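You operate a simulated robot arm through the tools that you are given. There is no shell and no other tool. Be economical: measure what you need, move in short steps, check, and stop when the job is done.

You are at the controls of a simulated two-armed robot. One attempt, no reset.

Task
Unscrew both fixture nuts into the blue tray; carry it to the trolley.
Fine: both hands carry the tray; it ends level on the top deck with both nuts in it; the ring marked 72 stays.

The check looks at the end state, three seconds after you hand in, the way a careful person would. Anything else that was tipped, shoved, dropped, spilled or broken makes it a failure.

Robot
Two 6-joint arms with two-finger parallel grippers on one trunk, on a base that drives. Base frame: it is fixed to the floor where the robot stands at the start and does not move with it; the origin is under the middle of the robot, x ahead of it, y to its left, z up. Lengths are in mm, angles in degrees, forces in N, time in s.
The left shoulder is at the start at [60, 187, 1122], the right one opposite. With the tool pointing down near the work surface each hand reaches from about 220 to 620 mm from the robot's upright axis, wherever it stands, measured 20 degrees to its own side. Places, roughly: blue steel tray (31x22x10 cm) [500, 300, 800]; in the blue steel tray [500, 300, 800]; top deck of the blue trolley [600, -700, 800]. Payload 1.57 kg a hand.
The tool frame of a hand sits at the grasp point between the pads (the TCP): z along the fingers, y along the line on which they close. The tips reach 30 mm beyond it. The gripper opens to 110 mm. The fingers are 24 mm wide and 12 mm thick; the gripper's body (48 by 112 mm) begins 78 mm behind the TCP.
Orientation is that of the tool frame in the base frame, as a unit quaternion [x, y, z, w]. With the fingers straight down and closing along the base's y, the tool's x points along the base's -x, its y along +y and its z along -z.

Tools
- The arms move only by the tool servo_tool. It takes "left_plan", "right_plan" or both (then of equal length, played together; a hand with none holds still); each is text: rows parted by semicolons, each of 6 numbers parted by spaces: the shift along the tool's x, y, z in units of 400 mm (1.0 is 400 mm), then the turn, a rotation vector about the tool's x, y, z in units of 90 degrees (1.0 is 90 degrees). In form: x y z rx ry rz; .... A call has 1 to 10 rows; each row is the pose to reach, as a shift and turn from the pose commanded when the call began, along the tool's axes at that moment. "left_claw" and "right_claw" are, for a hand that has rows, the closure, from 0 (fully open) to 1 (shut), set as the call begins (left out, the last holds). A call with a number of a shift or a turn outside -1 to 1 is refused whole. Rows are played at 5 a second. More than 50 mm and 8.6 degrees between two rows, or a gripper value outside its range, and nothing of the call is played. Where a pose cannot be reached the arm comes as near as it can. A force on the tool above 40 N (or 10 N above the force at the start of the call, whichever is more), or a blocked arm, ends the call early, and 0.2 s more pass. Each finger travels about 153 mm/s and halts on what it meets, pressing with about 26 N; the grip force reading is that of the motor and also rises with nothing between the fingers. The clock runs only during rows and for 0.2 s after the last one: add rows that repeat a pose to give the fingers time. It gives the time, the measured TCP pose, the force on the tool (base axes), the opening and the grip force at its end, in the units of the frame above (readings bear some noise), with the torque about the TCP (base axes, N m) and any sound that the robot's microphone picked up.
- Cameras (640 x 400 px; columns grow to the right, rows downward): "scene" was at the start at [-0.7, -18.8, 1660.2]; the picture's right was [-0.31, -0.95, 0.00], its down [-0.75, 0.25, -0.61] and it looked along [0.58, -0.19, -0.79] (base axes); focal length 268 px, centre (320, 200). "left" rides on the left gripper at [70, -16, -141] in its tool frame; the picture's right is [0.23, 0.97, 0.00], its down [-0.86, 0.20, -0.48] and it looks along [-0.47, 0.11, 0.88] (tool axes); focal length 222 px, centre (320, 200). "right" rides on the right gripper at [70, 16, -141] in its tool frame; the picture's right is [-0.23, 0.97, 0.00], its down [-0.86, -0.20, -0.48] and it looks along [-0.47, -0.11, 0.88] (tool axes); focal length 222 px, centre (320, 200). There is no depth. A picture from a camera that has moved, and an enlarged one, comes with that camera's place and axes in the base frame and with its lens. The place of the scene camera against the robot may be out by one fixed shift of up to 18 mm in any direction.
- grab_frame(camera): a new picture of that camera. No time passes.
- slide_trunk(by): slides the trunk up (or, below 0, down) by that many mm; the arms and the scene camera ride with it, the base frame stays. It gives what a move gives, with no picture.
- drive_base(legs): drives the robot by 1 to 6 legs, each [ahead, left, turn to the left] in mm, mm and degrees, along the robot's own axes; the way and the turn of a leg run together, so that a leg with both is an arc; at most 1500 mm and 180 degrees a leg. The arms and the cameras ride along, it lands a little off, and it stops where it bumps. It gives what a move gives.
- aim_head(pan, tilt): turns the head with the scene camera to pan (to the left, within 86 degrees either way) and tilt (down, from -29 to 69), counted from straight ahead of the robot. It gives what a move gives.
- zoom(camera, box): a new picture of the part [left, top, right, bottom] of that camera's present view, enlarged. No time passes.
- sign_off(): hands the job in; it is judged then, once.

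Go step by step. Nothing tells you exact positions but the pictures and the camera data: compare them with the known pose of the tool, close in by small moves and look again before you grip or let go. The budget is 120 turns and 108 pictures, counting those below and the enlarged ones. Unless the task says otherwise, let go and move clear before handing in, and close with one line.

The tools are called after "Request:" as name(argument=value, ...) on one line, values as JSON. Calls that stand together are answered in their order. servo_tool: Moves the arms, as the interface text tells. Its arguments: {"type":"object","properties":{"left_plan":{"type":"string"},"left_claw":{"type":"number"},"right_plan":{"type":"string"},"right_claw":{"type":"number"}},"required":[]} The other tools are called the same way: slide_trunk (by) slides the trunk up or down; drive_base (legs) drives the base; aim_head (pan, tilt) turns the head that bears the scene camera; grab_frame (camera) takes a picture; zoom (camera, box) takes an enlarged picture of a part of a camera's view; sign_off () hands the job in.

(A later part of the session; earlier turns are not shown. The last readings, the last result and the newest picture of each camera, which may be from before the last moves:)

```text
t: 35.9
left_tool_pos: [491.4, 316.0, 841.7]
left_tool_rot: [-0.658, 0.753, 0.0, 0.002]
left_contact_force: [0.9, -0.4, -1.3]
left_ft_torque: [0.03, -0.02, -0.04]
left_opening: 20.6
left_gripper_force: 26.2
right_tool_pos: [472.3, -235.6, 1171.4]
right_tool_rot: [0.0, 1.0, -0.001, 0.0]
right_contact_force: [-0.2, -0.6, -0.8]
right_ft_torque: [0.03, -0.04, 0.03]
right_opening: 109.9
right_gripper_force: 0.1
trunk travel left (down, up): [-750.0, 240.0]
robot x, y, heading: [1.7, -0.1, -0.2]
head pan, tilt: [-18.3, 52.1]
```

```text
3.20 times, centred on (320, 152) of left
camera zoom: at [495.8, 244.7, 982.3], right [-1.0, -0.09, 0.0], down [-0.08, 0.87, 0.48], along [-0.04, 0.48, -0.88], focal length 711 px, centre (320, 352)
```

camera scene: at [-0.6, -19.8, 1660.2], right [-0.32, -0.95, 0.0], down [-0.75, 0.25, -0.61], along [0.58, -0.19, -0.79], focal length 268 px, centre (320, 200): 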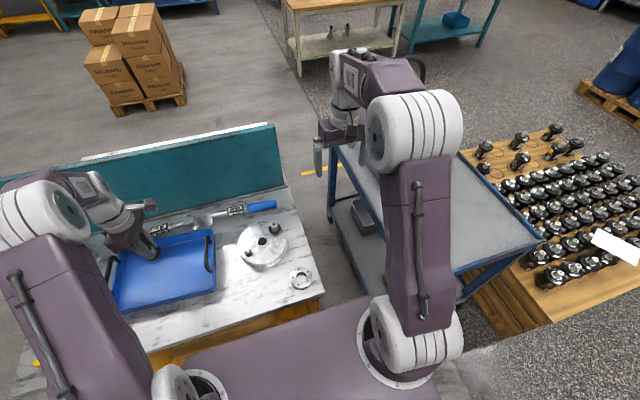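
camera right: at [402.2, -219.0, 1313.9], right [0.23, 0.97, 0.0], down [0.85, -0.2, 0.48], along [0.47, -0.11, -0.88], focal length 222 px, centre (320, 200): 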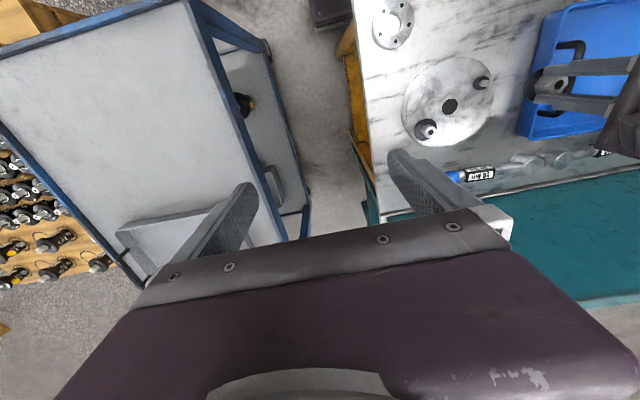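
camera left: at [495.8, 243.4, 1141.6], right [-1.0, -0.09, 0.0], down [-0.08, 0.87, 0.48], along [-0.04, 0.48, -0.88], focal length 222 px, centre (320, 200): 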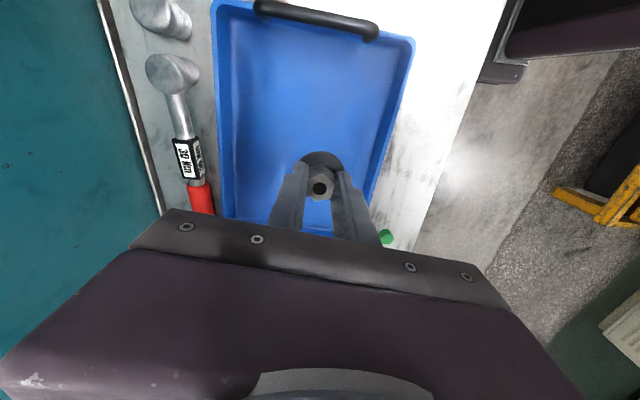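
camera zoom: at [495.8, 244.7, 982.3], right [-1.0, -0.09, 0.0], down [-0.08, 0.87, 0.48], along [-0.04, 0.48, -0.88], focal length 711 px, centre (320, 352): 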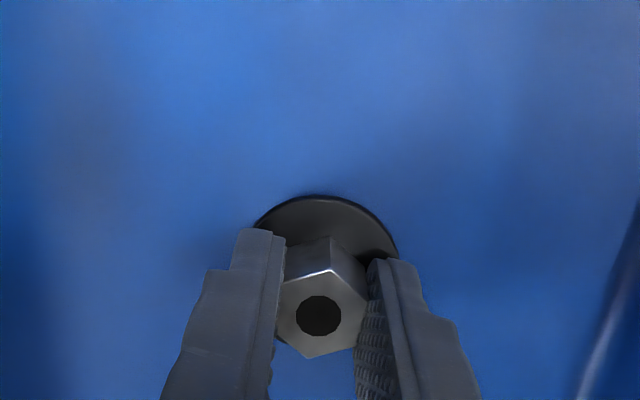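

Still no contact; I'll keep stepping down in small moves.

Request:
servo_tool(left_plan="0 0 0.0025 0 0 0; 0 0 0.005 0 0 0; 0 0 0.0075 0 0 0; 0 0 0.01 0 0 0; 0 0 0.01 0 0 0")

Request:
servo_tool(left_plan="0 0 0.0025 0 0 0; 0 0 0.005 0 0 0; 0 0 0.005 0 0 0")

Request:
servo_tool(left_plan="0 0 0.0025 0 0 0; 0 0 0.005 0 0 0; 0 0 0.005 0 0 0")

```text
t: 37.1
left_tool_pos: [490.4, 315.8, 840.1]
left_tool_rot: [-0.657, 0.754, -0.001, 0.003]
left_contact_force: [4.9, 1.8, 21.6]
left_ft_torque: [0.1, -0.15, -0.02]
left_opening: 20.9
left_gripper_force: 25.8
right_tool_pos: [472.6, -236.4, 1173.1]
right_tool_rot: [0.001, 1.0, 0.001, 0.001]
right_contact_force: [0.3, 0.3, -0.3]
right_ft_torque: [-0.02, -0.04, 0.02]
right_opening: 109.9
right_gripper_force: 0.1
trunk travel left (down, up): [-750.0, 240.0]
robot x, y, heading: [3.4, -3.7, -0.4]
head pan, tilt: [-18.3, 52.1]
```

```text
t: 37.9
left_tool_pos: [490.9, 314.9, 838.5]
left_tool_rot: [-0.657, 0.753, -0.002, 0.003]
left_contact_force: [9.0, 8.6, 32.1]
left_ft_torque: [0.24, -0.1, -0.04]
left_opening: 20.7
left_gripper_force: 25.9
right_tool_pos: [469.7, -236.9, 1173.3]
right_tool_rot: [0.0, 1.0, 0.001, 0.001]
right_contact_force: [0.0, 0.3, -0.5]
right_ft_torque: [0.02, -0.01, -0.01]
right_opening: 110.0
right_gripper_force: 0.0
trunk travel left (down, up): [-750.0, 240.0]
robot x, y, heading: [2.8, 3.1, 0.1]
head pan, tilt: [-18.3, 52.1]
```

```text
t: 38.7
left_tool_pos: [490.4, 314.2, 837.8]
left_tool_rot: [-0.657, 0.754, -0.001, 0.004]
left_contact_force: [9.0, 4.1, 39.2]
left_ft_torque: [0.12, 0.02, -0.04]
left_opening: 20.9
left_gripper_force: 25.7
right_tool_pos: [469.7, -237.1, 1172.5]
right_tool_rot: [0.001, 1.0, 0.0, 0.001]
right_contact_force: [0.7, 0.9, 0.1]
right_ft_torque: [-0.01, -0.05, -0.02]
right_opening: 110.1
right_gripper_force: 0.0
trunk travel left (down, up): [-750.0, 240.0]
robot x, y, heading: [-4.1, -0.7, -0.2]
head pan, tilt: [-18.3, 52.1]
```

It's down on the tray floor, so I'll relax the push, open and lift away.

Request:
servo_tool(left_plan="0 0 -0.009 0 0 0; 0 0 -0.012 0 0 0; 0 0 -0.012 0 0 0")

Request:
servo_tool(left_plan="0 0 0 0 0 0; 0 0 0 0 0 0; 0 0 -0.05 0 0 0; 0 0 -0.15 0 0 0; 0 0 -0.25 0 0 0; 0 0 -0.35 0 0 0; 0 0 -0.41 0 0 0; 0 0 -0.41 0 0 0", left_claw=0.5)

Request:
grab_frame(camera="left")

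```text
t: 39.5
left_tool_pos: [488.4, 313.4, 838.7]
left_tool_rot: [-0.657, 0.754, -0.001, 0.0]
left_contact_force: [3.6, 3.0, 15.9]
left_ft_torque: [0.19, -0.15, -0.01]
left_opening: 20.6
left_gripper_force: 26.0
right_tool_pos: [471.6, -234.8, 1172.6]
right_tool_rot: [0.001, 1.0, 0.0, 0.0]
right_contact_force: [-0.5, 0.2, -0.2]
right_ft_torque: [0.0, -0.01, 0.01]
right_opening: 109.9
right_gripper_force: 0.1
trunk travel left (down, up): [-750.0, 240.0]
robot x, y, heading: [1.5, -1.3, -0.3]
head pan, tilt: [-18.3, 52.1]
```

```text
t: 41.3
left_tool_pos: [487.6, 313.4, 1004.8]
left_tool_rot: [-0.657, 0.754, -0.001, 0.001]
left_contact_force: [0.0, 0.1, -0.6]
left_ft_torque: [-0.03, 0.0, -0.01]
left_opening: 55.1
left_gripper_force: 0.1
right_tool_pos: [472.7, -235.9, 1172.4]
right_tool_rot: [0.001, 1.0, 0.0, 0.0]
right_contact_force: [-0.3, 0.3, 0.3]
right_ft_torque: [0.01, 0.0, -0.02]
right_opening: 109.9
right_gripper_force: 0.0
trunk travel left (down, up): [-750.0, 240.0]
robot x, y, heading: [2.5, -1.3, -0.4]
head pan, tilt: [-18.3, 52.1]
```

```text
74 pictures are left
camera left: at [493.0, 243.2, 1145.0], right [-1.0, -0.09, 0.0], down [-0.08, 0.87, 0.48], along [-0.04, 0.48, -0.88], focal length 222 px, centre (320, 200)
```

left: 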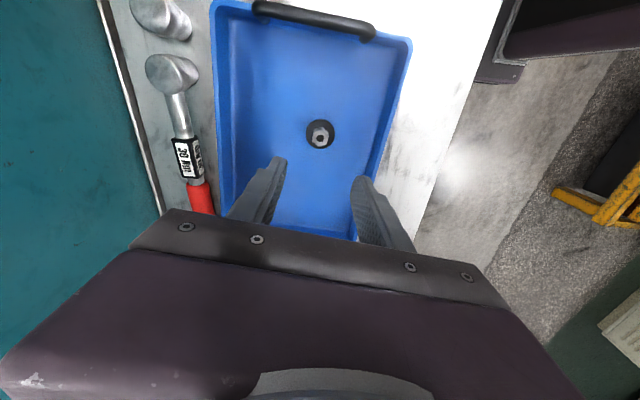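

Nut one stands in the tray. Next I'll move the left hand over the second nut at about (540, −31), rotating the wrist back on the way, and check reach.

Request:
servo_tool(left_plan="0.083 -0.025 0 0 0 0.09; 0.167 -0.05 0 0 0 0.18; 0.25 -0.075 0 0 0 0.27; 0.334 -0.1 0 0 0 0.36; 0.417 -0.125 0 0 0 0.45; 0.5 -0.15 0 0 0 0.54; 0.584 -0.175 0 0 0 0.63; 0.667 -0.2 0 0 0 0.72; 0.75 -0.225 0 0 0 0.81; 0.834 -0.25 0 0 0 0.9")

Request:
servo_tool(left_plan="0 0 0.1 0 0 0.09; 0 0 0.1 0 0 0.18; 0 0 0.1 0 0 0.27; 0 0 0.1 0 0 0.36; 0 0 0.1 0 0 0.45; 0 0 0.1 0 0 0.54; 0 0 0.1 0 0 0.63; 0 0 0.1 0 0 0.72; 0 0 0.1 0 0 0.81; 0 0 0.1 0 0 0.81")

Request:
grab_frame(camera="left")

Request:
zoom(camera="left", box=[280, 120, 360, 170])

```text
t: 43.5
left_tool_pos: [544.4, -28.8, 1003.6]
left_tool_rot: [-0.01, 1.0, 0.002, 0.001]
left_contact_force: [0.4, 0.3, 0.6]
left_ft_torque: [0.05, 0.02, -0.03]
left_opening: 54.9
left_gripper_force: 0.1
right_tool_pos: [472.1, -237.3, 1172.8]
right_tool_rot: [0.0, 1.0, 0.001, 0.0]
right_contact_force: [0.4, -0.3, 0.3]
right_ft_torque: [0.0, 0.03, 0.02]
right_opening: 110.1
right_gripper_force: 0.0
trunk travel left (down, up): [-750.0, 240.0]
robot x, y, heading: [-2.0, -1.3, 0.1]
head pan, tilt: [-18.3, 52.1]
```

```text
t: 45.7
left_tool_pos: [543.7, -27.3, 962.9]
left_tool_rot: [0.586, 0.81, 0.001, 0.001]
left_contact_force: [0.5, 0.0, 0.1]
left_ft_torque: [0.01, 0.0, 0.01]
left_opening: 55.0
left_gripper_force: 0.0
right_tool_pos: [471.9, -235.0, 1172.3]
right_tool_rot: [0.001, 1.0, 0.0, 0.0]
right_contact_force: [-0.3, 0.6, -0.7]
right_ft_torque: [-0.01, -0.04, -0.01]
right_opening: 109.9
right_gripper_force: 0.1
trunk travel left (down, up): [-750.0, 240.0]
robot x, y, heading: [1.2, 3.7, -0.2]
head pan, tilt: [-18.3, 52.1]
```

```text
73 pictures are left
camera left: at [504.9, 32.6, 1103.3], right [0.85, 0.52, 0.0], down [0.46, -0.75, 0.48], along [0.25, -0.41, -0.88], focal length 222 px, centre (320, 200)
```

left: 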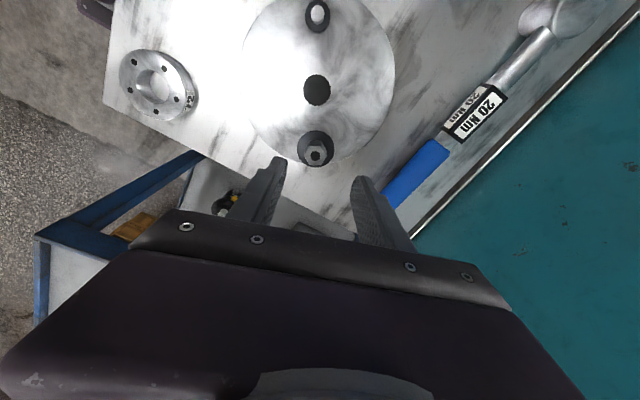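

```text
8.00 times, centred on (320, 145) of left
camera zoom: at [504.9, 32.6, 1103.3], right [0.85, 0.52, 0.0], down [0.46, -0.75, 0.48], along [0.25, -0.41, -0.88], focal length 1777 px, centre (320, 640)
```

zoom: 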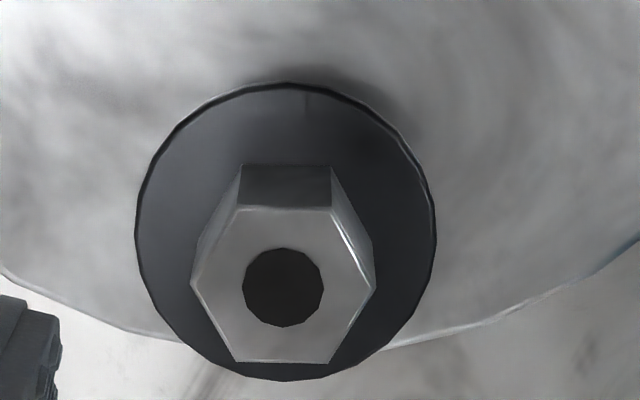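

It's reachable: nut two is at (539, −32) with the same hex orientation, needing −90°. I'll rotate 18° more, centre, and descend to TCP z 884.

Request:
servo_tool(left_plan="-0.0056 -0.015 0 0 0 0.07; -0.0056 -0.015 0 0 0 0.14; -0.0056 -0.015 0.05 0 0 0.203; -0.0056 -0.015 0.12 0 0 0.203; -0.0056 -0.015 0.1975 0 0 0.203; -0.0056 -0.015 0.1975 0 0 0.203")

Request:
zoom(camera="left", box=[220, 90, 420, 215])

```text
t: 47.1
left_tool_pos: [538.4, -33.0, 883.4]
left_tool_rot: [0.707, 0.707, 0.001, 0.0]
left_contact_force: [-0.3, 0.6, -0.1]
left_ft_torque: [0.02, -0.01, 0.0]
left_opening: 55.0
left_gripper_force: 0.0
right_tool_pos: [472.8, -236.1, 1171.8]
right_tool_rot: [0.002, 1.0, 0.0, 0.0]
right_contact_force: [-0.9, 0.3, -0.3]
right_ft_torque: [-0.01, 0.0, -0.01]
right_opening: 109.8
right_gripper_force: 0.0
trunk travel left (down, up): [-750.0, 240.0]
robot x, y, heading: [-1.7, -0.7, 0.0]
head pan, tilt: [-18.3, 52.1]
```

```text
3.20 times, centred on (320, 152) of left
camera zoom: at [519.6, 37.5, 1024.6], right [0.97, 0.23, 0.0], down [0.2, -0.86, 0.48], along [0.11, -0.47, -0.88], focal length 711 px, centre (320, 352)
```

zoom: 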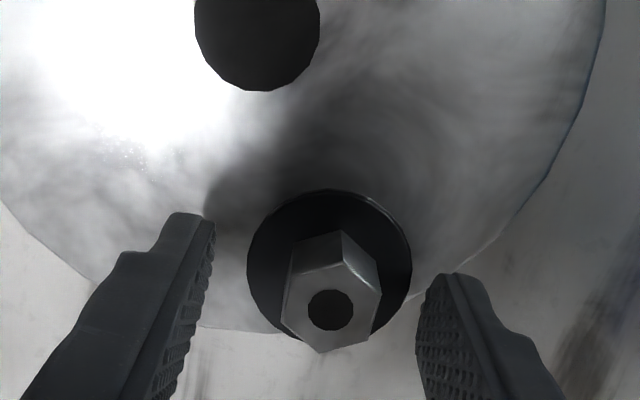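

Centred to within about 3 mm. I'll shift +2.5 mm and close.

Request:
servo_tool(left_plan="0 0.0065 0 0 0 0; 0 0.0065 0 0 0 0")

Request:
servo_tool(left_plan="0 0 0 0 0 0; 0 0 0 0 0 0; 0 0 0 0 0 0", left_claw=1)

Request:
zoom(camera="left", box=[220, 90, 420, 215])

```text
t: 47.7
left_tool_pos: [540.2, -31.8, 883.7]
left_tool_rot: [0.707, 0.708, 0.001, 0.0]
left_contact_force: [-0.2, -0.1, 0.2]
left_ft_torque: [0.0, 0.0, 0.03]
left_opening: 55.0
left_gripper_force: 0.0
right_tool_pos: [472.8, -236.4, 1171.1]
right_tool_rot: [0.0, 1.0, 0.0, 0.001]
right_contact_force: [-0.1, -0.7, 0.2]
right_ft_torque: [0.0, 0.0, 0.01]
right_opening: 109.8
right_gripper_force: 0.2
trunk travel left (down, up): [-750.0, 240.0]
robot x, y, heading: [1.2, -0.4, -0.1]
head pan, tilt: [-18.3, 52.1]
```

```text
t: 48.5
left_tool_pos: [540.6, -32.2, 882.8]
left_tool_rot: [0.707, 0.707, 0.001, 0.0]
left_contact_force: [-4.9, -0.3, -0.1]
left_ft_torque: [-0.02, 0.17, -0.02]
left_opening: 20.7
left_gripper_force: 26.1
right_tool_pos: [471.3, -236.4, 1171.6]
right_tool_rot: [0.001, 1.0, 0.0, 0.0]
right_contact_force: [0.0, -0.4, 1.0]
right_ft_torque: [0.02, 0.01, 0.06]
right_opening: 110.1
right_gripper_force: 0.1
trunk travel left (down, up): [-750.0, 240.0]
robot x, y, heading: [2.6, -1.9, -0.0]
head pan, tilt: [-18.3, 52.1]
```

```text
3.20 times, centred on (320, 152) of left
camera zoom: at [522.0, 37.5, 1024.3], right [0.97, 0.23, 0.0], down [0.2, -0.86, 0.48], along [0.11, -0.46, -0.88], focal length 711 px, centre (320, 352)
```

zoom: 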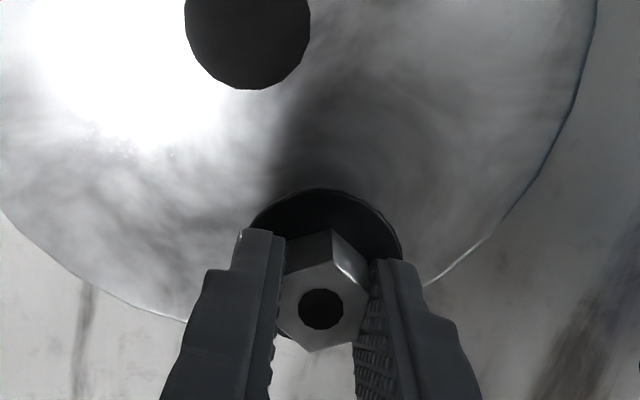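

Gripped on the hex. I'll turn counterclockwise 160° with matched lift.

Request:
servo_tool(left_plan="0 0 -0.0008 0 0 -0.0889; 0 0 -0.0016 0 0 -0.1778; 0 0 -0.0024 0 0 -0.2667; 0 0 -0.0032 0 0 -0.3556; 0 0 -0.004 0 0 -0.4444; 0 0 -0.0048 0 0 -0.5333; 0 0 -0.0056 0 0 -0.6222; 0 0 -0.0063 0 0 -0.7111; 0 0 -0.007 0 0 -0.8; 0 0 -0.0077 0 0 -0.8889")

Request:
zoom(camera="left", box=[220, 90, 420, 215])

Request:
servo_tool(left_plan="0 0 -0.0008 0 0 -0.0889; 0 0 -0.0016 0 0 -0.1778; 0 0 -0.0024 0 0 -0.2667; 0 0 -0.0032 0 0 -0.3556; 0 0 -0.004 0 0 -0.4444; 0 0 -0.0048 0 0 -0.5333; 0 0 -0.0056 0 0 -0.6222; 0 0 -0.0063 0 0 -0.7111; 0 0 -0.007 0 0 -0.8; 0 0 -0.0077 0 0 -0.8889")

Request:
zoom(camera="left", box=[220, 90, 420, 215])

```text
t: 50.7
left_tool_pos: [541.0, -30.4, 886.9]
left_tool_rot: [0.084, 0.996, 0.0, 0.001]
left_contact_force: [-10.8, 2.9, -8.6]
left_ft_torque: [0.13, 0.7, -0.02]
left_opening: 20.9
left_gripper_force: 25.8
right_tool_pos: [472.1, -234.8, 1173.3]
right_tool_rot: [0.001, 1.0, 0.0, 0.001]
right_contact_force: [0.1, 0.3, -0.2]
right_ft_torque: [0.01, -0.04, 0.02]
right_opening: 110.1
right_gripper_force: 0.0
trunk travel left (down, up): [-750.0, 240.0]
robot x, y, heading: [-0.8, -3.6, 0.1]
head pan, tilt: [-18.3, 52.1]
```

```text
3.20 times, centred on (320, 152) of left
camera zoom: at [467.5, -35.6, 1027.1], right [-0.06, 1.0, 0.0], down [0.88, 0.05, 0.48], along [0.48, 0.03, -0.88], focal length 711 px, centre (320, 352)
```

zoom: 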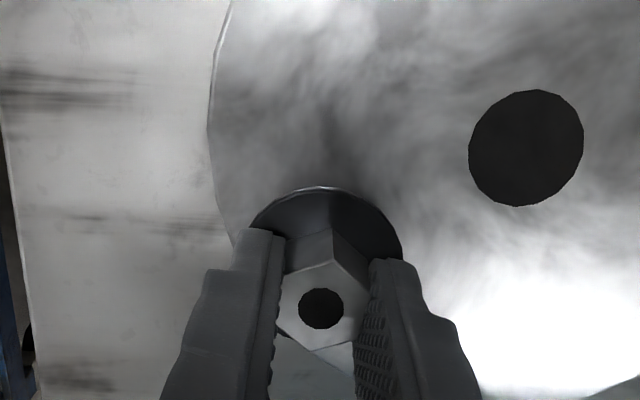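

```text
t: 52.9
left_tool_pos: [540.7, -29.8, 889.7]
left_tool_rot: [-0.575, 0.818, 0.001, 0.001]
left_contact_force: [-12.8, 7.0, -10.0]
left_ft_torque: [0.27, 0.2, -0.03]
left_opening: 20.9
left_gripper_force: 25.9
right_tool_pos: [473.0, -233.8, 1172.1]
right_tool_rot: [0.001, 1.0, -0.001, 0.0]
right_contact_force: [-0.2, 0.1, 0.7]
right_ft_torque: [-0.02, 0.01, 0.01]
right_opening: 110.2
right_gripper_force: 0.0
trunk travel left (down, up): [-750.0, 240.0]
robot x, y, heading: [-1.8, 1.7, -0.0]
head pan, tilt: [-18.3, 52.1]
```

```text
3.20 times, centred on (320, 152) of left
camera zoom: at [530.5, -101.6, 1030.3], right [-0.99, 0.12, 0.0], down [0.1, 0.87, 0.48], along [0.06, 0.48, -0.88], focal length 711 px, centre (320, 352)
```

zoom: 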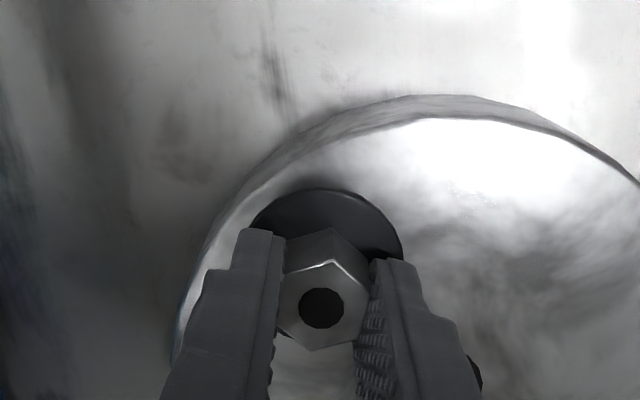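

Both turned with the nut. I'll continue another 64° with slightly less lift.

Request:
servo_tool(left_plan="0 0 -0.0004 0 0 -0.0889; 0 0 -0.0008 0 0 -0.1778; 0 0 -0.0014 0 0 -0.2667; 0 0 -0.002 0 0 -0.3556; 0 0 -0.0027 0 0 -0.4444; 0 0 -0.0034 0 0 -0.5333; 0 0 -0.0042 0 0 -0.6222; 0 0 -0.005 0 0 -0.7111")

Request:
zoom(camera="left", box=[220, 90, 420, 215])

```text
t: 54.7
left_tool_pos: [539.9, -31.5, 891.5]
left_tool_rot: [0.921, -0.39, 0.0, 0.0]
left_contact_force: [-15.6, 10.1, -6.3]
left_ft_torque: [0.35, 0.55, -0.07]
left_opening: 20.8
left_gripper_force: 26.5
right_tool_pos: [470.3, -233.7, 1173.5]
right_tool_rot: [0.001, 1.0, -0.001, 0.001]
right_contact_force: [-0.3, -0.5, 0.2]
right_ft_torque: [0.02, 0.01, 0.02]
right_opening: 109.9
right_gripper_force: 0.0
trunk travel left (down, up): [-750.0, 240.0]
robot x, y, heading: [-0.9, -0.5, -0.2]
head pan, tilt: [-18.3, 52.1]
```

```text
3.20 times, centred on (320, 152) of left
camera zoom: at [598.3, -69.5, 1032.9], right [-0.54, -0.84, 0.0], down [-0.74, 0.47, 0.48], along [-0.4, 0.26, -0.88], focal length 711 px, centre (320, 352)
```

zoom: 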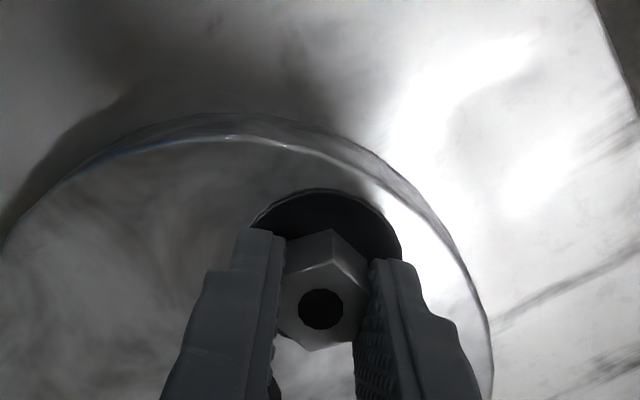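

Total is now 224°. I'll open, raise slightly, rewind 180° around the nut and regrip.

Request:
servo_tool(left_plan="0 0 0 0 0 0; 0 0 0 0 0 0; 0 0 -0.015 0 0 0; 0 0 -0.015 0 0 0.05; 0 0 -0.015 0 0 0.111", left_claw=0.5)

Request:
servo_tool(left_plan="0 0 0 0 0 0.0945; 0 0 0 0 0 0.189; 0 0 0 0 0 0.2834; 0 0 0 0 0 0.3778; 0 0 0 0 0 0.4722; 0 0 0 0 0 0.5667; 0 0 0 0 0 0.6611; 0 0 0 0 0 0.7556; 0 0 0 0 0 0.85; 0 0 0 0 0 0.9444")

Request:
servo_tool(left_plan="0 0 0 0 0 0.0945; 0 0 0 0 0 0.189; 0 0 0 0 0 0.2834; 0 0 0 0 0 0.3778; 0 0 0 0 0 0.4722; 0 0 0 0 0 0.5667; 0 0 0 0 0 0.6611; 0 0 0 0 0 0.7556; 0 0 0 0 0 0.85; 0 0 0 0 0 0.9444")

Request:
zoom(camera="left", box=[220, 90, 420, 215])

```text
t: 55.9
left_tool_pos: [542.7, -32.1, 897.5]
left_tool_rot: [0.883, -0.47, 0.0, -0.001]
left_contact_force: [-0.4, 0.0, -0.1]
left_ft_torque: [0.01, 0.02, -0.01]
left_opening: 55.0
left_gripper_force: 0.0
right_tool_pos: [472.5, -234.6, 1174.0]
right_tool_rot: [0.001, 1.0, -0.001, 0.0]
right_contact_force: [0.3, -0.1, 0.5]
right_ft_torque: [0.01, -0.02, 0.02]
right_opening: 109.8
right_gripper_force: 0.1
trunk travel left (down, up): [-750.0, 240.0]
robot x, y, heading: [0.2, -3.4, -0.0]
head pan, tilt: [-18.3, 52.1]
```

```text
t: 58.1
left_tool_pos: [541.6, -33.4, 897.0]
left_tool_rot: [-0.333, 0.943, 0.001, 0.001]
left_contact_force: [-1.0, -0.1, 0.7]
left_ft_torque: [-0.01, 0.01, 0.06]
left_opening: 54.7
left_gripper_force: 0.0
right_tool_pos: [472.6, -235.3, 1172.2]
right_tool_rot: [0.001, 1.0, 0.0, 0.0]
right_contact_force: [0.8, 0.4, -0.6]
right_ft_torque: [-0.02, -0.01, 0.0]
right_opening: 110.1
right_gripper_force: 0.2
trunk travel left (down, up): [-750.0, 240.0]
robot x, y, heading: [1.3, -0.3, -0.3]
head pan, tilt: [-18.3, 52.1]
```

```text
t: 60.3
left_tool_pos: [541.6, -32.2, 898.5]
left_tool_rot: [0.391, 0.92, 0.002, 0.001]
left_contact_force: [0.2, 0.5, 1.0]
left_ft_torque: [-0.02, 0.03, 0.02]
left_opening: 55.1
left_gripper_force: 0.1
right_tool_pos: [472.1, -235.5, 1171.9]
right_tool_rot: [0.001, 1.0, 0.0, 0.0]
right_contact_force: [0.1, -0.4, 0.6]
right_ft_torque: [0.02, 0.01, 0.01]
right_opening: 110.1
right_gripper_force: 0.1
trunk travel left (down, up): [-750.0, 240.0]
robot x, y, heading: [0.2, -2.7, -0.2]
head pan, tilt: [-18.3, 52.1]
```

```text
3.20 times, centred on (320, 152) of left
camera zoom: at [479.9, 7.2, 1037.9], right [0.54, 0.84, 0.0], down [0.74, -0.48, 0.48], along [0.4, -0.26, -0.88], focal length 711 px, centre (320, 352)
```

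zoom: 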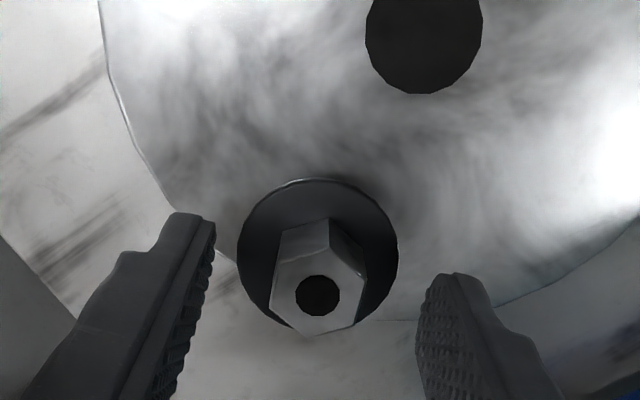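

It's well aligned. I'll lower 5 mm, grip and turn again.

Request:
servo_tool(left_plan="0 0 0.006 0 0 0; 0 0 0.0125 0 0 0; 0 0 0.0125 0 0 0")

Request:
servo_tool(left_plan="0 0 0 0 0 0; 0 0 0 0 0 0; 0 0 0 0 0 0", left_claw=1)

Request:
servo_tool(left_plan="0 0 -0.0008 0 0 -0.0889; 0 0 -0.0016 0 0 -0.1778; 0 0 -0.0024 0 0 -0.2667; 0 0 -0.0032 0 0 -0.3556; 0 0 -0.004 0 0 -0.4444; 0 0 -0.0048 0 0 -0.5333; 0 0 -0.0056 0 0 -0.6222; 0 0 -0.0063 0 0 -0.7111; 0 0 -0.007 0 0 -0.8; 0 0 -0.0077 0 0 -0.8889")

Request:
servo_tool(left_plan="0 0 -0.0008 0 0 -0.0889; 0 0 -0.0016 0 0 -0.1778; 0 0 -0.0024 0 0 -0.2667; 0 0 -0.0032 0 0 -0.3556; 0 0 -0.004 0 0 -0.4444; 0 0 -0.0048 0 0 -0.5333; 0 0 -0.0056 0 0 -0.6222; 0 0 -0.0063 0 0 -0.7111; 0 0 -0.007 0 0 -0.8; 0 0 -0.0077 0 0 -0.8889")

Request:
zoom(camera="left", box=[220, 90, 420, 215])

```text
t: 61.1
left_tool_pos: [540.6, -31.2, 893.5]
left_tool_rot: [0.39, 0.921, 0.0, 0.001]
left_contact_force: [0.6, -0.2, -0.8]
left_ft_torque: [-0.02, -0.01, -0.02]
left_opening: 54.9
left_gripper_force: 0.1
right_tool_pos: [472.5, -236.1, 1171.9]
right_tool_rot: [0.001, 1.0, 0.0, 0.0]
right_contact_force: [-0.3, -0.5, -0.8]
right_ft_torque: [0.01, -0.01, 0.0]
right_opening: 110.1
right_gripper_force: 0.1
trunk travel left (down, up): [-750.0, 240.0]
robot x, y, heading: [-4.4, -0.7, -0.0]
head pan, tilt: [-18.3, 52.1]
```

```text
t: 61.9
left_tool_pos: [540.4, -32.4, 891.6]
left_tool_rot: [0.391, 0.92, 0.0, 0.001]
left_contact_force: [-5.0, -5.3, -2.1]
left_ft_torque: [-0.21, 0.11, 0.03]
left_opening: 20.6
left_gripper_force: 25.7
right_tool_pos: [472.1, -237.6, 1173.0]
right_tool_rot: [0.001, 1.0, 0.001, 0.0]
right_contact_force: [1.1, -0.2, 0.0]
right_ft_torque: [0.01, -0.01, 0.02]
right_opening: 110.3
right_gripper_force: 0.0
trunk travel left (down, up): [-750.0, 240.0]
robot x, y, heading: [-1.9, 1.6, 0.2]
head pan, tilt: [-18.3, 52.1]
```

```text
t: 64.1
left_tool_pos: [541.8, -32.0, 896.7]
left_tool_rot: [-0.294, 0.956, 0.0, 0.001]
left_contact_force: [0.6, -0.2, -0.8]
left_ft_torque: [-0.01, -0.02, -0.01]
left_opening: 20.9
left_gripper_force: 25.7
right_tool_pos: [472.9, -235.6, 1170.9]
right_tool_rot: [0.001, 1.0, 0.0, 0.0]
right_contact_force: [0.3, -0.9, 0.5]
right_ft_torque: [-0.01, -0.01, 0.01]
right_opening: 109.8
right_gripper_force: 0.1
trunk travel left (down, up): [-750.0, 240.0]
robot x, y, heading: [0.2, -1.2, -0.1]
head pan, tilt: [-18.3, 52.1]
```

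```text
t: 66.3
left_tool_pos: [542.4, -31.9, 900.2]
left_tool_rot: [0.84, -0.543, 0.001, 0.0]
left_contact_force: [0.4, -0.6, -0.1]
left_ft_torque: [-0.02, 0.0, -0.04]
left_opening: 20.8
left_gripper_force: 26.3
right_tool_pos: [472.8, -236.9, 1172.8]
right_tool_rot: [0.001, 1.0, 0.0, 0.0]
right_contact_force: [-0.3, 0.5, -0.3]
right_ft_torque: [0.02, -0.02, -0.01]
right_opening: 110.2
right_gripper_force: 0.1
trunk travel left (down, up): [-750.0, 240.0]
robot x, y, heading: [-0.0, -1.2, -0.0]
head pan, tilt: [-18.3, 52.1]
```

```text
3.20 times, centred on (320, 152) of left
camera zoom: at [583.6, -88.7, 1040.1], right [-0.8, -0.61, 0.0], down [-0.53, 0.7, 0.48], along [-0.29, 0.38, -0.88], focal length 711 px, centre (320, 352)
```

zoom: 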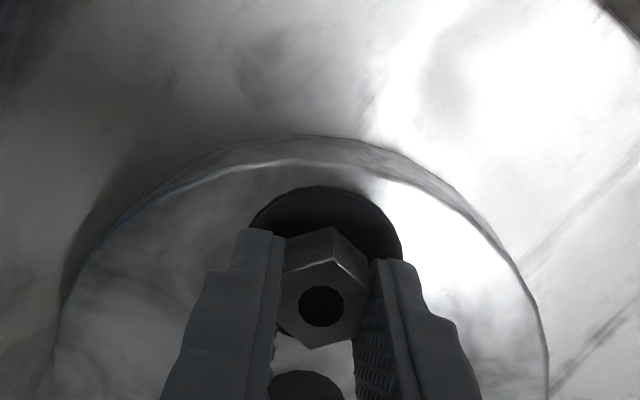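

The nut is free with zero reaction force. I'll lift it and carry it to (505, 255) in the tray.

Request:
servo_tool(left_plan="0 0 -0.01 0 0 0; 0 0 -0.04 0 0 0; 0 0 -0.14 0 0 0; 0 0 -0.24 0 0 0; 0 0 -0.26 0 0 0; 0 0 -0.26 0 0 0")

Request:
servo_tool(left_plan="-0.1 -0.03 0 0 0 0.05; -0.2 -0.06 0 0 0 0.1; -0.3 -0.091 0 0 0 0.15; -0.4 -0.122 0 0 0 0.2; -0.5 -0.152 0 0 0 0.25; -0.6 -0.183 0 0 0 0.3; -0.692 -0.211 0 0 0 0.36; -0.692 -0.211 0 0 0 0.36")

Request:
grab_frame(camera="left")

```text
t: 67.7
left_tool_pos: [542.2, -33.3, 1003.5]
left_tool_rot: [0.839, -0.545, 0.001, -0.001]
left_contact_force: [0.6, -0.2, -1.5]
left_ft_torque: [0.0, -0.01, -0.02]
left_opening: 20.9
left_gripper_force: 26.2
right_tool_pos: [472.6, -235.3, 1171.4]
right_tool_rot: [0.001, 1.0, 0.0, 0.0]
right_contact_force: [-0.5, -0.2, 0.4]
right_ft_torque: [0.0, 0.0, 0.0]
right_opening: 110.3
right_gripper_force: 0.2
trunk travel left (down, up): [-750.0, 240.0]
robot x, y, heading: [-1.2, -1.2, 0.0]
head pan, tilt: [-18.3, 52.1]
```

```text
t: 69.5
left_tool_pos: [502.4, 255.0, 1006.6]
left_tool_rot: [-0.653, 0.757, -0.001, 0.002]
left_contact_force: [0.0, 0.3, -0.9]
left_ft_torque: [0.01, -0.01, 0.01]
left_opening: 20.7
left_gripper_force: 26.0
right_tool_pos: [472.9, -236.5, 1171.6]
right_tool_rot: [0.001, 1.0, 0.001, 0.0]
right_contact_force: [-0.7, -0.7, 0.0]
right_ft_torque: [0.0, 0.01, -0.04]
right_opening: 109.9
right_gripper_force: 0.1
trunk travel left (down, up): [-750.0, 240.0]
robot x, y, heading: [1.7, -2.1, 0.0]
head pan, tilt: [-18.3, 52.1]
```

```text
64 pictures are left
camera left: at [506.3, 183.1, 1146.6], right [-1.0, -0.08, 0.0], down [-0.07, 0.87, 0.48], along [-0.04, 0.48, -0.88], focal length 222 px, centre (320, 200)
```

left: 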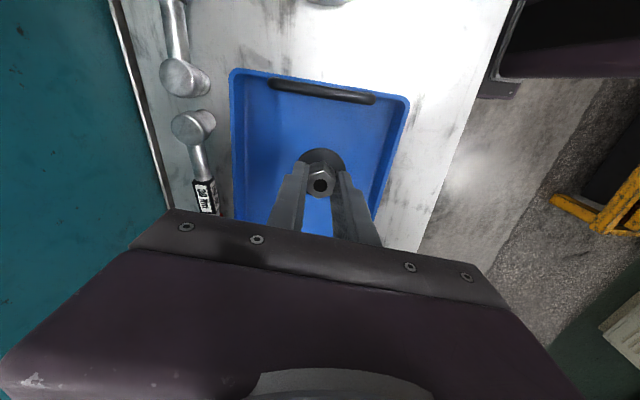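

It's in the tray area. I'll descend, then step down to contact.

Request:
servo_tool(left_plan="0 0 0.1 0 0 0; 0 0 0.2 0 0 0; 0 0 0.3 0 0 0; 0 0 0.36 0 0 0; 0 0 0.37 0 0 0; 0 0 0.37 0 0 0")

Request:
servo_tool(left_plan="0 0 0.005 0 0 0; 0 0 0.01 0 0 0; 0 0 0.015 0 0 0; 0 0 0.02 0 0 0; 0 0 0.025 0 0 0; 0 0 0.025 0 0 0")

Request:
servo_tool(left_plan="0 0 0.002 0 0 0; 0 0 0.005 0 0 0; 0 0 0.007 0 0 0; 0 0 0.007 0 0 0")

```text
t: 70.9
left_tool_pos: [504.3, 254.7, 853.3]
left_tool_rot: [-0.653, 0.757, 0.0, 0.001]
left_contact_force: [-0.2, 0.2, -1.1]
left_ft_torque: [0.02, 0.0, -0.01]
left_opening: 20.9
left_gripper_force: 26.0
right_tool_pos: [472.4, -234.3, 1171.7]
right_tool_rot: [0.002, 1.0, 0.0, 0.0]
right_contact_force: [0.8, -0.3, 0.7]
right_ft_torque: [0.02, -0.01, 0.0]
right_opening: 110.0
right_gripper_force: 0.1
trunk travel left (down, up): [-750.0, 240.0]
robot x, y, heading: [2.1, -2.6, -0.0]
head pan, tilt: [-18.3, 52.1]
```

```text
t: 72.3
left_tool_pos: [507.1, 253.7, 845.3]
left_tool_rot: [-0.653, 0.757, 0.0, 0.001]
left_contact_force: [-0.6, 0.5, -0.5]
left_ft_torque: [0.03, 0.02, 0.01]
left_opening: 20.8
left_gripper_force: 26.5
right_tool_pos: [473.2, -235.9, 1172.6]
right_tool_rot: [0.001, 1.0, 0.0, 0.0]
right_contact_force: [0.4, -0.3, 1.3]
right_ft_torque: [0.02, -0.03, -0.03]
right_opening: 109.8
right_gripper_force: 0.0
trunk travel left (down, up): [-750.0, 240.0]
robot x, y, heading: [-2.5, -1.6, -0.2]
head pan, tilt: [-18.3, 52.1]
```

```text
t: 73.3
left_tool_pos: [506.2, 255.5, 842.6]
left_tool_rot: [-0.654, 0.756, 0.0, 0.002]
left_contact_force: [-0.2, -0.6, -0.9]
left_ft_torque: [0.01, -0.04, 0.02]
left_opening: 20.6
left_gripper_force: 26.0
right_tool_pos: [471.9, -235.6, 1172.1]
right_tool_rot: [0.001, 1.0, 0.0, 0.001]
right_contact_force: [-0.4, -0.5, -0.3]
right_ft_torque: [-0.01, 0.01, 0.02]
right_opening: 110.1
right_gripper_force: 0.0
trunk travel left (down, up): [-750.0, 240.0]
robot x, y, heading: [2.6, -2.7, -0.3]
head pan, tilt: [-18.3, 52.1]
```

Request:
servo_tool(left_plan="0 0 0.0015 0 0 0; 0 0 0.003 0 0 0; 0 0 0.0045 0 0 0; 0 0 0.0045 0 0 0")

Request:
zoom(camera="left", box=[220, 90, 420, 215])

```text
t: 74.3
left_tool_pos: [505.5, 254.5, 842.3]
left_tool_rot: [-0.653, 0.757, 0.0, 0.001]
left_contact_force: [-0.4, -0.9, 2.5]
left_ft_torque: [-0.04, 0.05, 0.03]
left_opening: 20.8
left_gripper_force: 26.2
right_tool_pos: [471.9, -236.1, 1171.9]
right_tool_rot: [0.002, 1.0, 0.0, 0.0]
right_contact_force: [-0.4, -0.2, 0.3]
right_ft_torque: [0.01, 0.01, -0.01]
right_opening: 110.3
right_gripper_force: 0.1
trunk travel left (down, up): [-750.0, 240.0]
robot x, y, heading: [5.0, 0.7, -0.2]
head pan, tilt: [-18.3, 52.1]
```

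```text
3.20 times, centred on (320, 152) of left
camera zoom: at [509.8, 184.1, 982.2], right [-1.0, -0.08, 0.0], down [-0.07, 0.87, 0.48], along [-0.04, 0.48, -0.88], focal length 711 px, centre (320, 352)
```

zoom: 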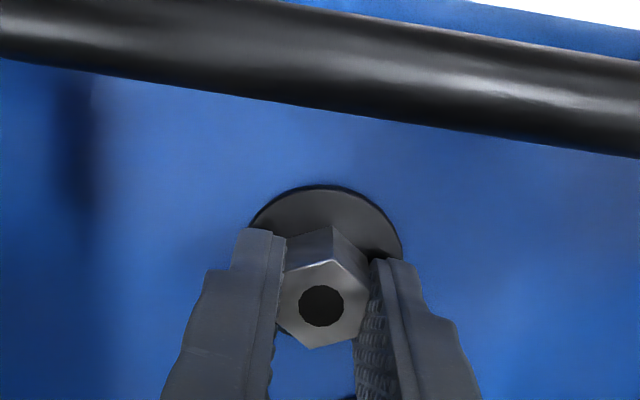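

There is light contact with the floor, so I'll release and raise.

Request:
servo_tool(left_plan="0 0 0 0 0 0; 0 0 0 0 0 0; 0 0 -0.05 0 0 0; 0 0 -0.15 0 0 0; 0 0 -0.25 0 0 0; 0 0 -0.35 0 0 0; 0 0 -0.41 0 0 0; 0 0 -0.41 0 0 0", left_claw=0.5)

Request:
grab_frame(camera="left")

```text
t: 76.1
left_tool_pos: [504.7, 255.5, 1005.8]
left_tool_rot: [-0.653, 0.757, 0.0, 0.0]
left_contact_force: [0.5, -0.3, -0.6]
left_ft_torque: [-0.01, -0.01, 0.01]
left_opening: 55.4
left_gripper_force: 0.2
right_tool_pos: [471.5, -234.6, 1172.0]
right_tool_rot: [0.001, 1.0, 0.001, 0.0]
right_contact_force: [0.3, -0.3, -0.5]
right_ft_torque: [-0.02, 0.02, -0.01]
right_opening: 110.1
right_gripper_force: 0.1
trunk travel left (down, up): [-750.0, 240.0]
robot x, y, heading: [0.1, 0.2, -0.1]
head pan, tilt: [-18.3, 52.1]
```

```text
62 pictures are left
camera left: at [509.8, 185.1, 1145.4], right [-1.0, -0.08, 0.0], down [-0.07, 0.87, 0.48], along [-0.04, 0.48, -0.88], focal length 222 px, centre (320, 200)
```

left: 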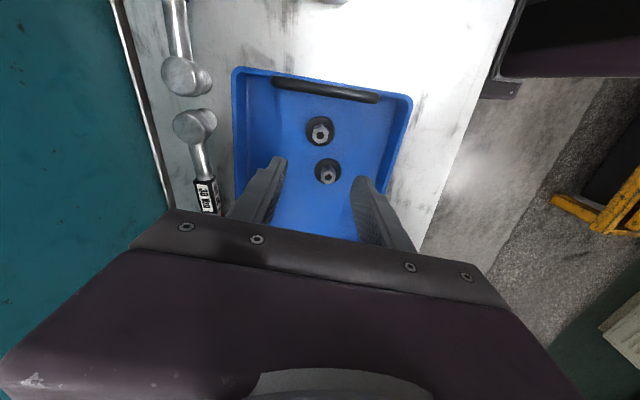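

Both nuts stand in the tray. Now I need to see the surroundings: free floor to my left and the trolley to my right.

Request:
aim_head(pan=-60, tilt=45)

Request:
grab_frame(camera="scene")

Request:
aim_head(pan=60, tilt=50)

Request:
grab_frame(camera="scene")

Request:
aim_head(pan=0, tilt=65)

Request:
grab_frame(camera="scene")

```text
t: 77.2
left_tool_pos: [505.5, 256.4, 1003.7]
left_tool_rot: [-0.653, 0.757, -0.001, 0.001]
left_contact_force: [0.5, 0.7, -0.4]
left_ft_torque: [-0.01, -0.03, -0.01]
left_opening: 55.1
left_gripper_force: 0.0
right_tool_pos: [472.7, -236.2, 1171.7]
right_tool_rot: [0.001, 1.0, 0.0, 0.0]
right_contact_force: [0.2, -0.3, 0.7]
right_ft_torque: [-0.03, 0.02, -0.04]
right_opening: 110.0
right_gripper_force: 0.0
trunk travel left (down, up): [-750.0, 240.0]
robot x, y, heading: [-4.3, 2.7, -0.2]
head pan, tilt: [-60.0, 45.0]
```

```text
61 pictures are left
camera scene: at [-31.3, -65.8, 1669.9], right [-0.87, -0.5, 0.0], down [-0.35, 0.61, -0.71], along [0.35, -0.61, -0.71], focal length 268 px, centre (320, 200)
```

scene: 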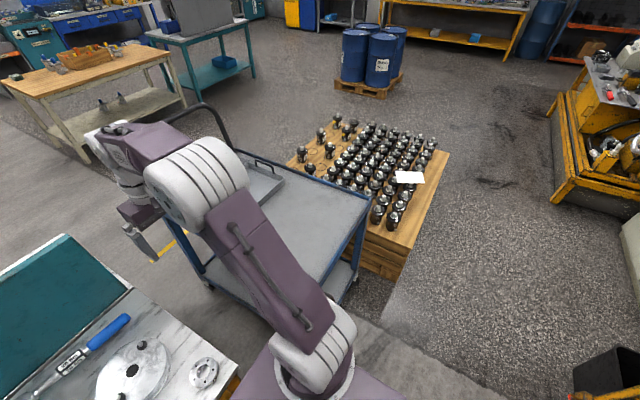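

```text
t: 79.2
left_tool_pos: [505.5, 255.0, 1004.6]
left_tool_rot: [-0.654, 0.757, 0.0, 0.001]
left_contact_force: [0.3, 0.0, -0.9]
left_ft_torque: [0.01, 0.0, -0.03]
left_opening: 55.1
left_gripper_force: 0.1
right_tool_pos: [472.7, -235.4, 1171.8]
right_tool_rot: [0.0, 1.0, 0.0, 0.0]
right_contact_force: [-0.8, 0.3, -0.3]
right_ft_torque: [0.0, 0.03, 0.01]
right_opening: 109.9
right_gripper_force: 0.1
trunk travel left (down, up): [-750.0, 240.0]
robot x, y, heading: [0.7, -4.2, -0.1]
head pan, tilt: [60.0, 50.0]
```

```text
60 pictures are left
camera scene: at [-33.2, 71.2, 1663.0], right [0.86, -0.5, 0.0], down [-0.39, -0.66, -0.64], along [0.32, 0.56, -0.77], focal length 268 px, centre (320, 200)
```

scene: 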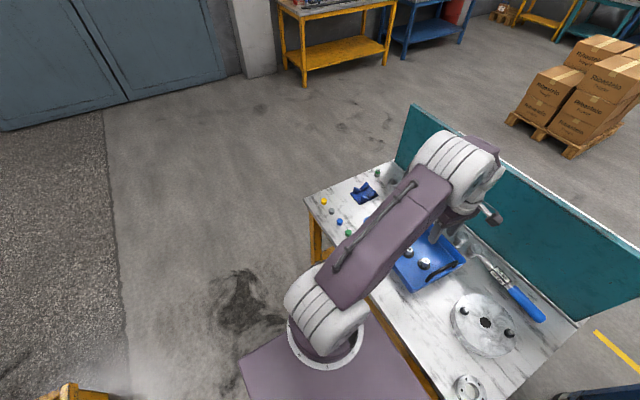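

```text
t: 80.5
left_tool_pos: [505.1, 256.2, 1004.7]
left_tool_rot: [-0.653, 0.757, 0.0, 0.001]
left_contact_force: [0.7, 0.1, 0.1]
left_ft_torque: [-0.04, -0.03, 0.04]
left_opening: 54.8
left_gripper_force: 0.1
right_tool_pos: [471.7, -236.0, 1172.4]
right_tool_rot: [0.001, 1.0, 0.0, -0.001]
right_contact_force: [-1.1, 0.4, 0.6]
right_ft_torque: [0.03, -0.01, 0.01]
right_opening: 110.1
right_gripper_force: 0.0
trunk travel left (down, up): [-750.0, 240.0]
robot x, y, heading: [-0.8, -0.8, -0.4]
head pan, tilt: [0.0, 65.0]
```

```text
59 pictures are left
camera scene: at [-11.2, 4.6, 1644.9], right [0.0, -1.0, 0.0], down [-0.91, 0.0, -0.42], along [0.42, 0.0, -0.91], focal length 268 px, centre (320, 200)
```

scene: 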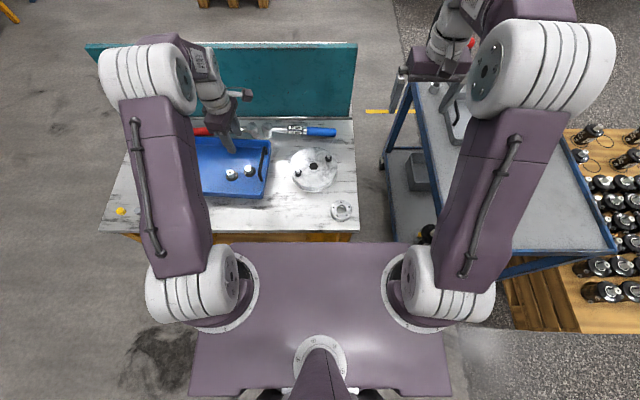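

Floor to my left is free, and the pallet of bottles sits just right of the trolley, so I must stay clear of it. I'll drive left about 330 mm so the tray is centred in front of me for a two-handed grasp.

Request:
drive_base(legs=[[0, 330, 0]])

Request:
grab_frame(camera="scene")

Request:
grab_frame(camera="right")

```text
t: 82.6
left_tool_pos: [500.7, 588.6, 1004.8]
left_tool_rot: [-0.657, 0.754, 0.0, 0.001]
left_contact_force: [-0.7, -0.9, -0.2]
left_ft_torque: [0.01, 0.01, 0.02]
left_opening: 54.8
left_gripper_force: 0.1
right_tool_pos: [474.2, 96.0, 1172.2]
right_tool_rot: [-0.005, 1.0, 0.001, 0.0]
right_contact_force: [-0.1, -0.1, -0.1]
right_ft_torque: [-0.02, 0.0, 0.0]
right_opening: 110.0
right_gripper_force: 0.0
trunk travel left (down, up): [-750.0, 240.0]
robot x, y, heading: [-1.1, 330.6, 0.4]
head pan, tilt: [0.0, 65.0]
```

```text
58 pictures are left
camera scene: at [-12.1, 331.4, 1644.8], right [0.01, -1.0, 0.0], down [-0.91, -0.01, -0.42], along [0.42, 0.0, -0.91], focal length 268 px, centre (320, 200)
```

scene: 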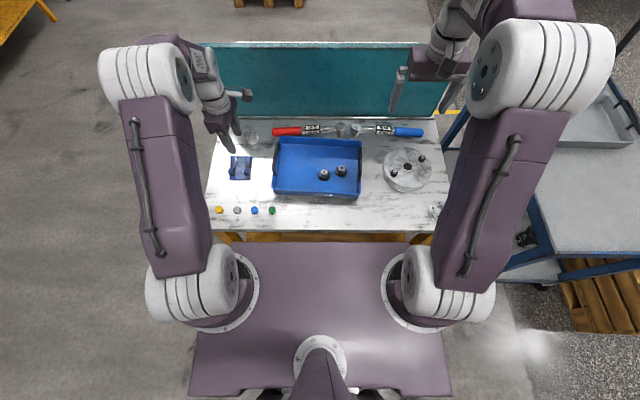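

```text
57 pictures are left
camera right: at [403.5, 112.4, 1313.7], right [0.22, 0.98, 0.0], down [0.86, -0.19, 0.48], along [0.47, -0.1, -0.88], focal length 222 px, centre (320, 200)
```

right: 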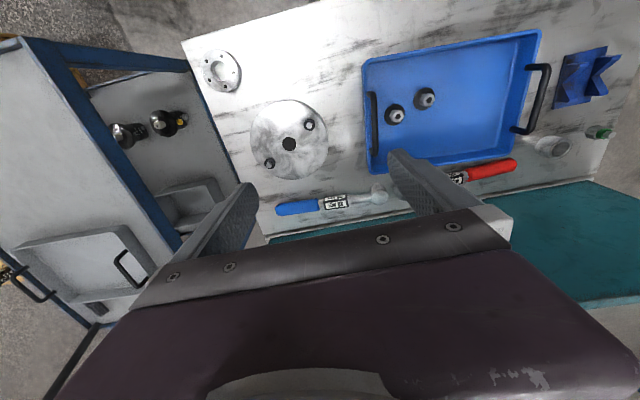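

The trolley's far end holds a grey tray, and the near part of the deck is free. I'll zoom on the blue tray's handles.

Request:
zoom(camera="scene", box=[260, 125, 380, 200])

Request:
zoom(camera="right", box=[340, 20, 580, 190])

Request:
grab_frame(camera="left")

```text
5.33 times, centred on (320, 162) of scene
camera zoom: at [-12.1, 331.4, 1644.8], right [0.01, -1.0, 0.0], down [-0.91, -0.01, -0.42], along [0.42, 0.0, -0.91], focal length 1428 px, centre (320, 400)
```

zoom: 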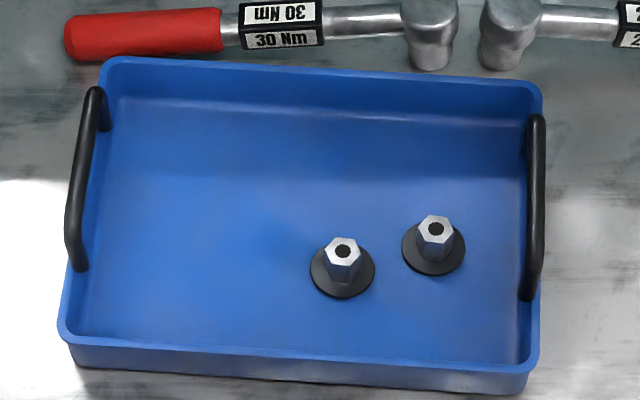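

```text
2.35 times, centred on (460, 105) of right
camera zoom: at [403.5, 112.4, 1313.7], right [0.22, 0.98, 0.0], down [0.86, -0.19, 0.48], along [0.47, -0.1, -0.88], focal length 523 px, centre (-9, 424)
```

zoom: 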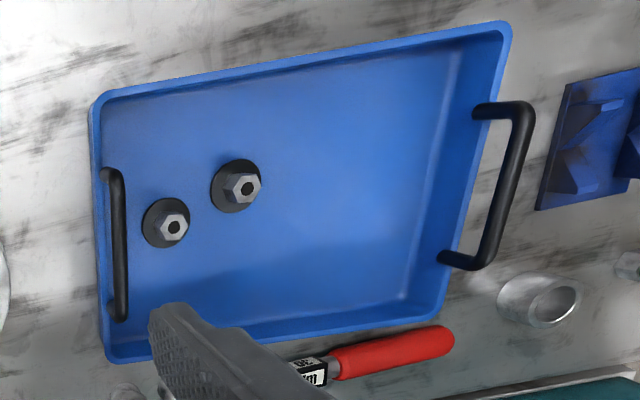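

```text
54 pictures are left
camera left: at [506.7, 517.5, 1145.4], right [-1.0, -0.09, 0.0], down [-0.08, 0.87, 0.48], along [-0.04, 0.48, -0.88], focal length 222 px, centre (320, 200)
```

left: 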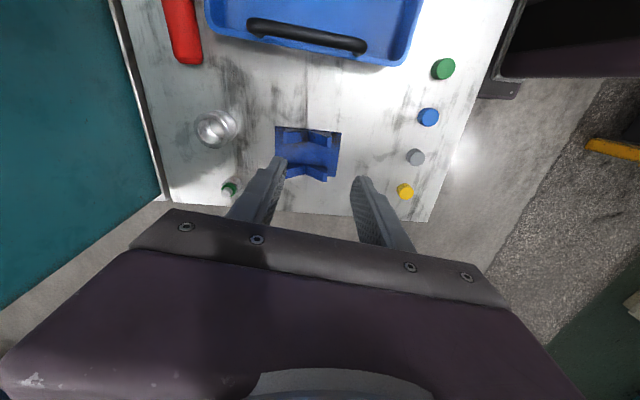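

Both handles are bars standing above the short walls: right one near (502, 198, ~862), left one near (522, 486). I'll bring both hands above them for a closer look.

Request:
servo_tool(left_plan="0.025 -0.009 0.0075 0 0 0.095; 0.05 -0.017 0.015 0 0 0.19; 0.074 -0.026 0.0225 0 0 0.285; 0.099 -0.035 0.03 0 0 0.38; 0.124 -0.043 0.0375 0 0 0.475; 0.149 -0.052 0.045 0 0 0.57; 0.174 -0.061 0.0525 0 0 0.665; 0.198 -0.07 0.06 0 0 0.76; 0.223 -0.078 0.0675 0 0 0.855; 0.248 -0.087 0.075 0 0 0.95", right_plan="-0.007 0.0255 0.049 0 0 0.005; -0.014 0.051 0.098 0 0 0.01; -0.021 0.0765 0.148 0 0 0.015; -0.028 0.102 0.197 0 0 0.02; -0.035 0.1275 0.246 0 0 0.025; -0.042 0.153 0.295 0 0 0.03; -0.049 0.1785 0.345 0 0 0.035; -0.056 0.204 0.394 0 0 0.04; -0.063 0.2295 0.443 0 0 0.045; -0.07 0.255 0.4925 0 0 0.05", left_claw=0.5, right_claw=0.5)

Request:
grab_frame(camera="left")

Request:
grab_frame(camera="right")

```text
t: 84.8
left_tool_pos: [523.8, 485.5, 973.4]
left_tool_rot: [0.03, 1.0, 0.0, 0.0]
left_contact_force: [-0.6, 0.1, 0.6]
left_ft_torque: [-0.02, 0.02, 0.03]
left_opening: 55.1
left_gripper_force: 0.1
right_tool_pos: [500.8, 198.9, 974.0]
right_tool_rot: [0.036, 0.999, 0.001, 0.0]
right_contact_force: [0.0, -0.2, -0.1]
right_ft_torque: [-0.01, 0.05, -0.01]
right_opening: 55.1
right_gripper_force: 0.0
trunk travel left (down, up): [-750.0, 240.0]
robot x, y, heading: [1.4, 324.0, 0.5]
head pan, tilt: [0.0, 65.0]
```

```text
53 pictures are left
camera left: at [451.4, 474.1, 1114.7], right [-0.17, 0.99, 0.0], down [0.87, 0.15, 0.48], along [0.47, 0.08, -0.88], focal length 222 px, centre (320, 200)
```

left: 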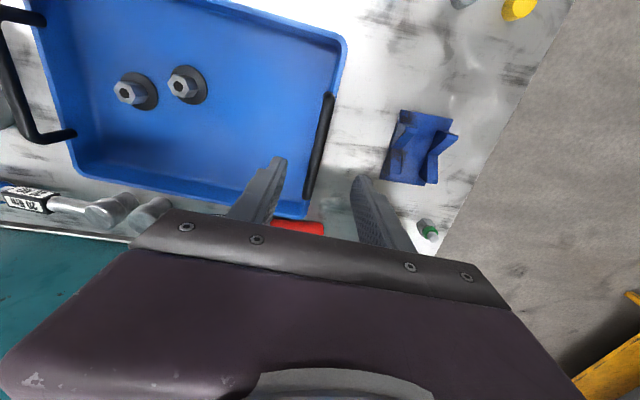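

```text
52 pictures are left
camera right: at [432.3, 219.1, 1116.0], right [0.3, 0.96, 0.0], down [0.84, -0.26, 0.48], along [0.46, -0.14, -0.88], focal length 222 px, centre (320, 200)
```

right: 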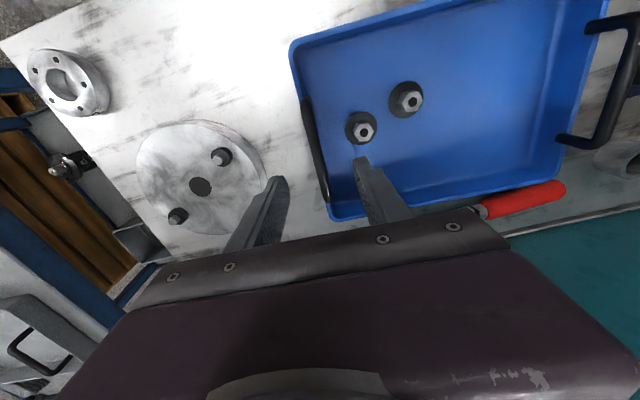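

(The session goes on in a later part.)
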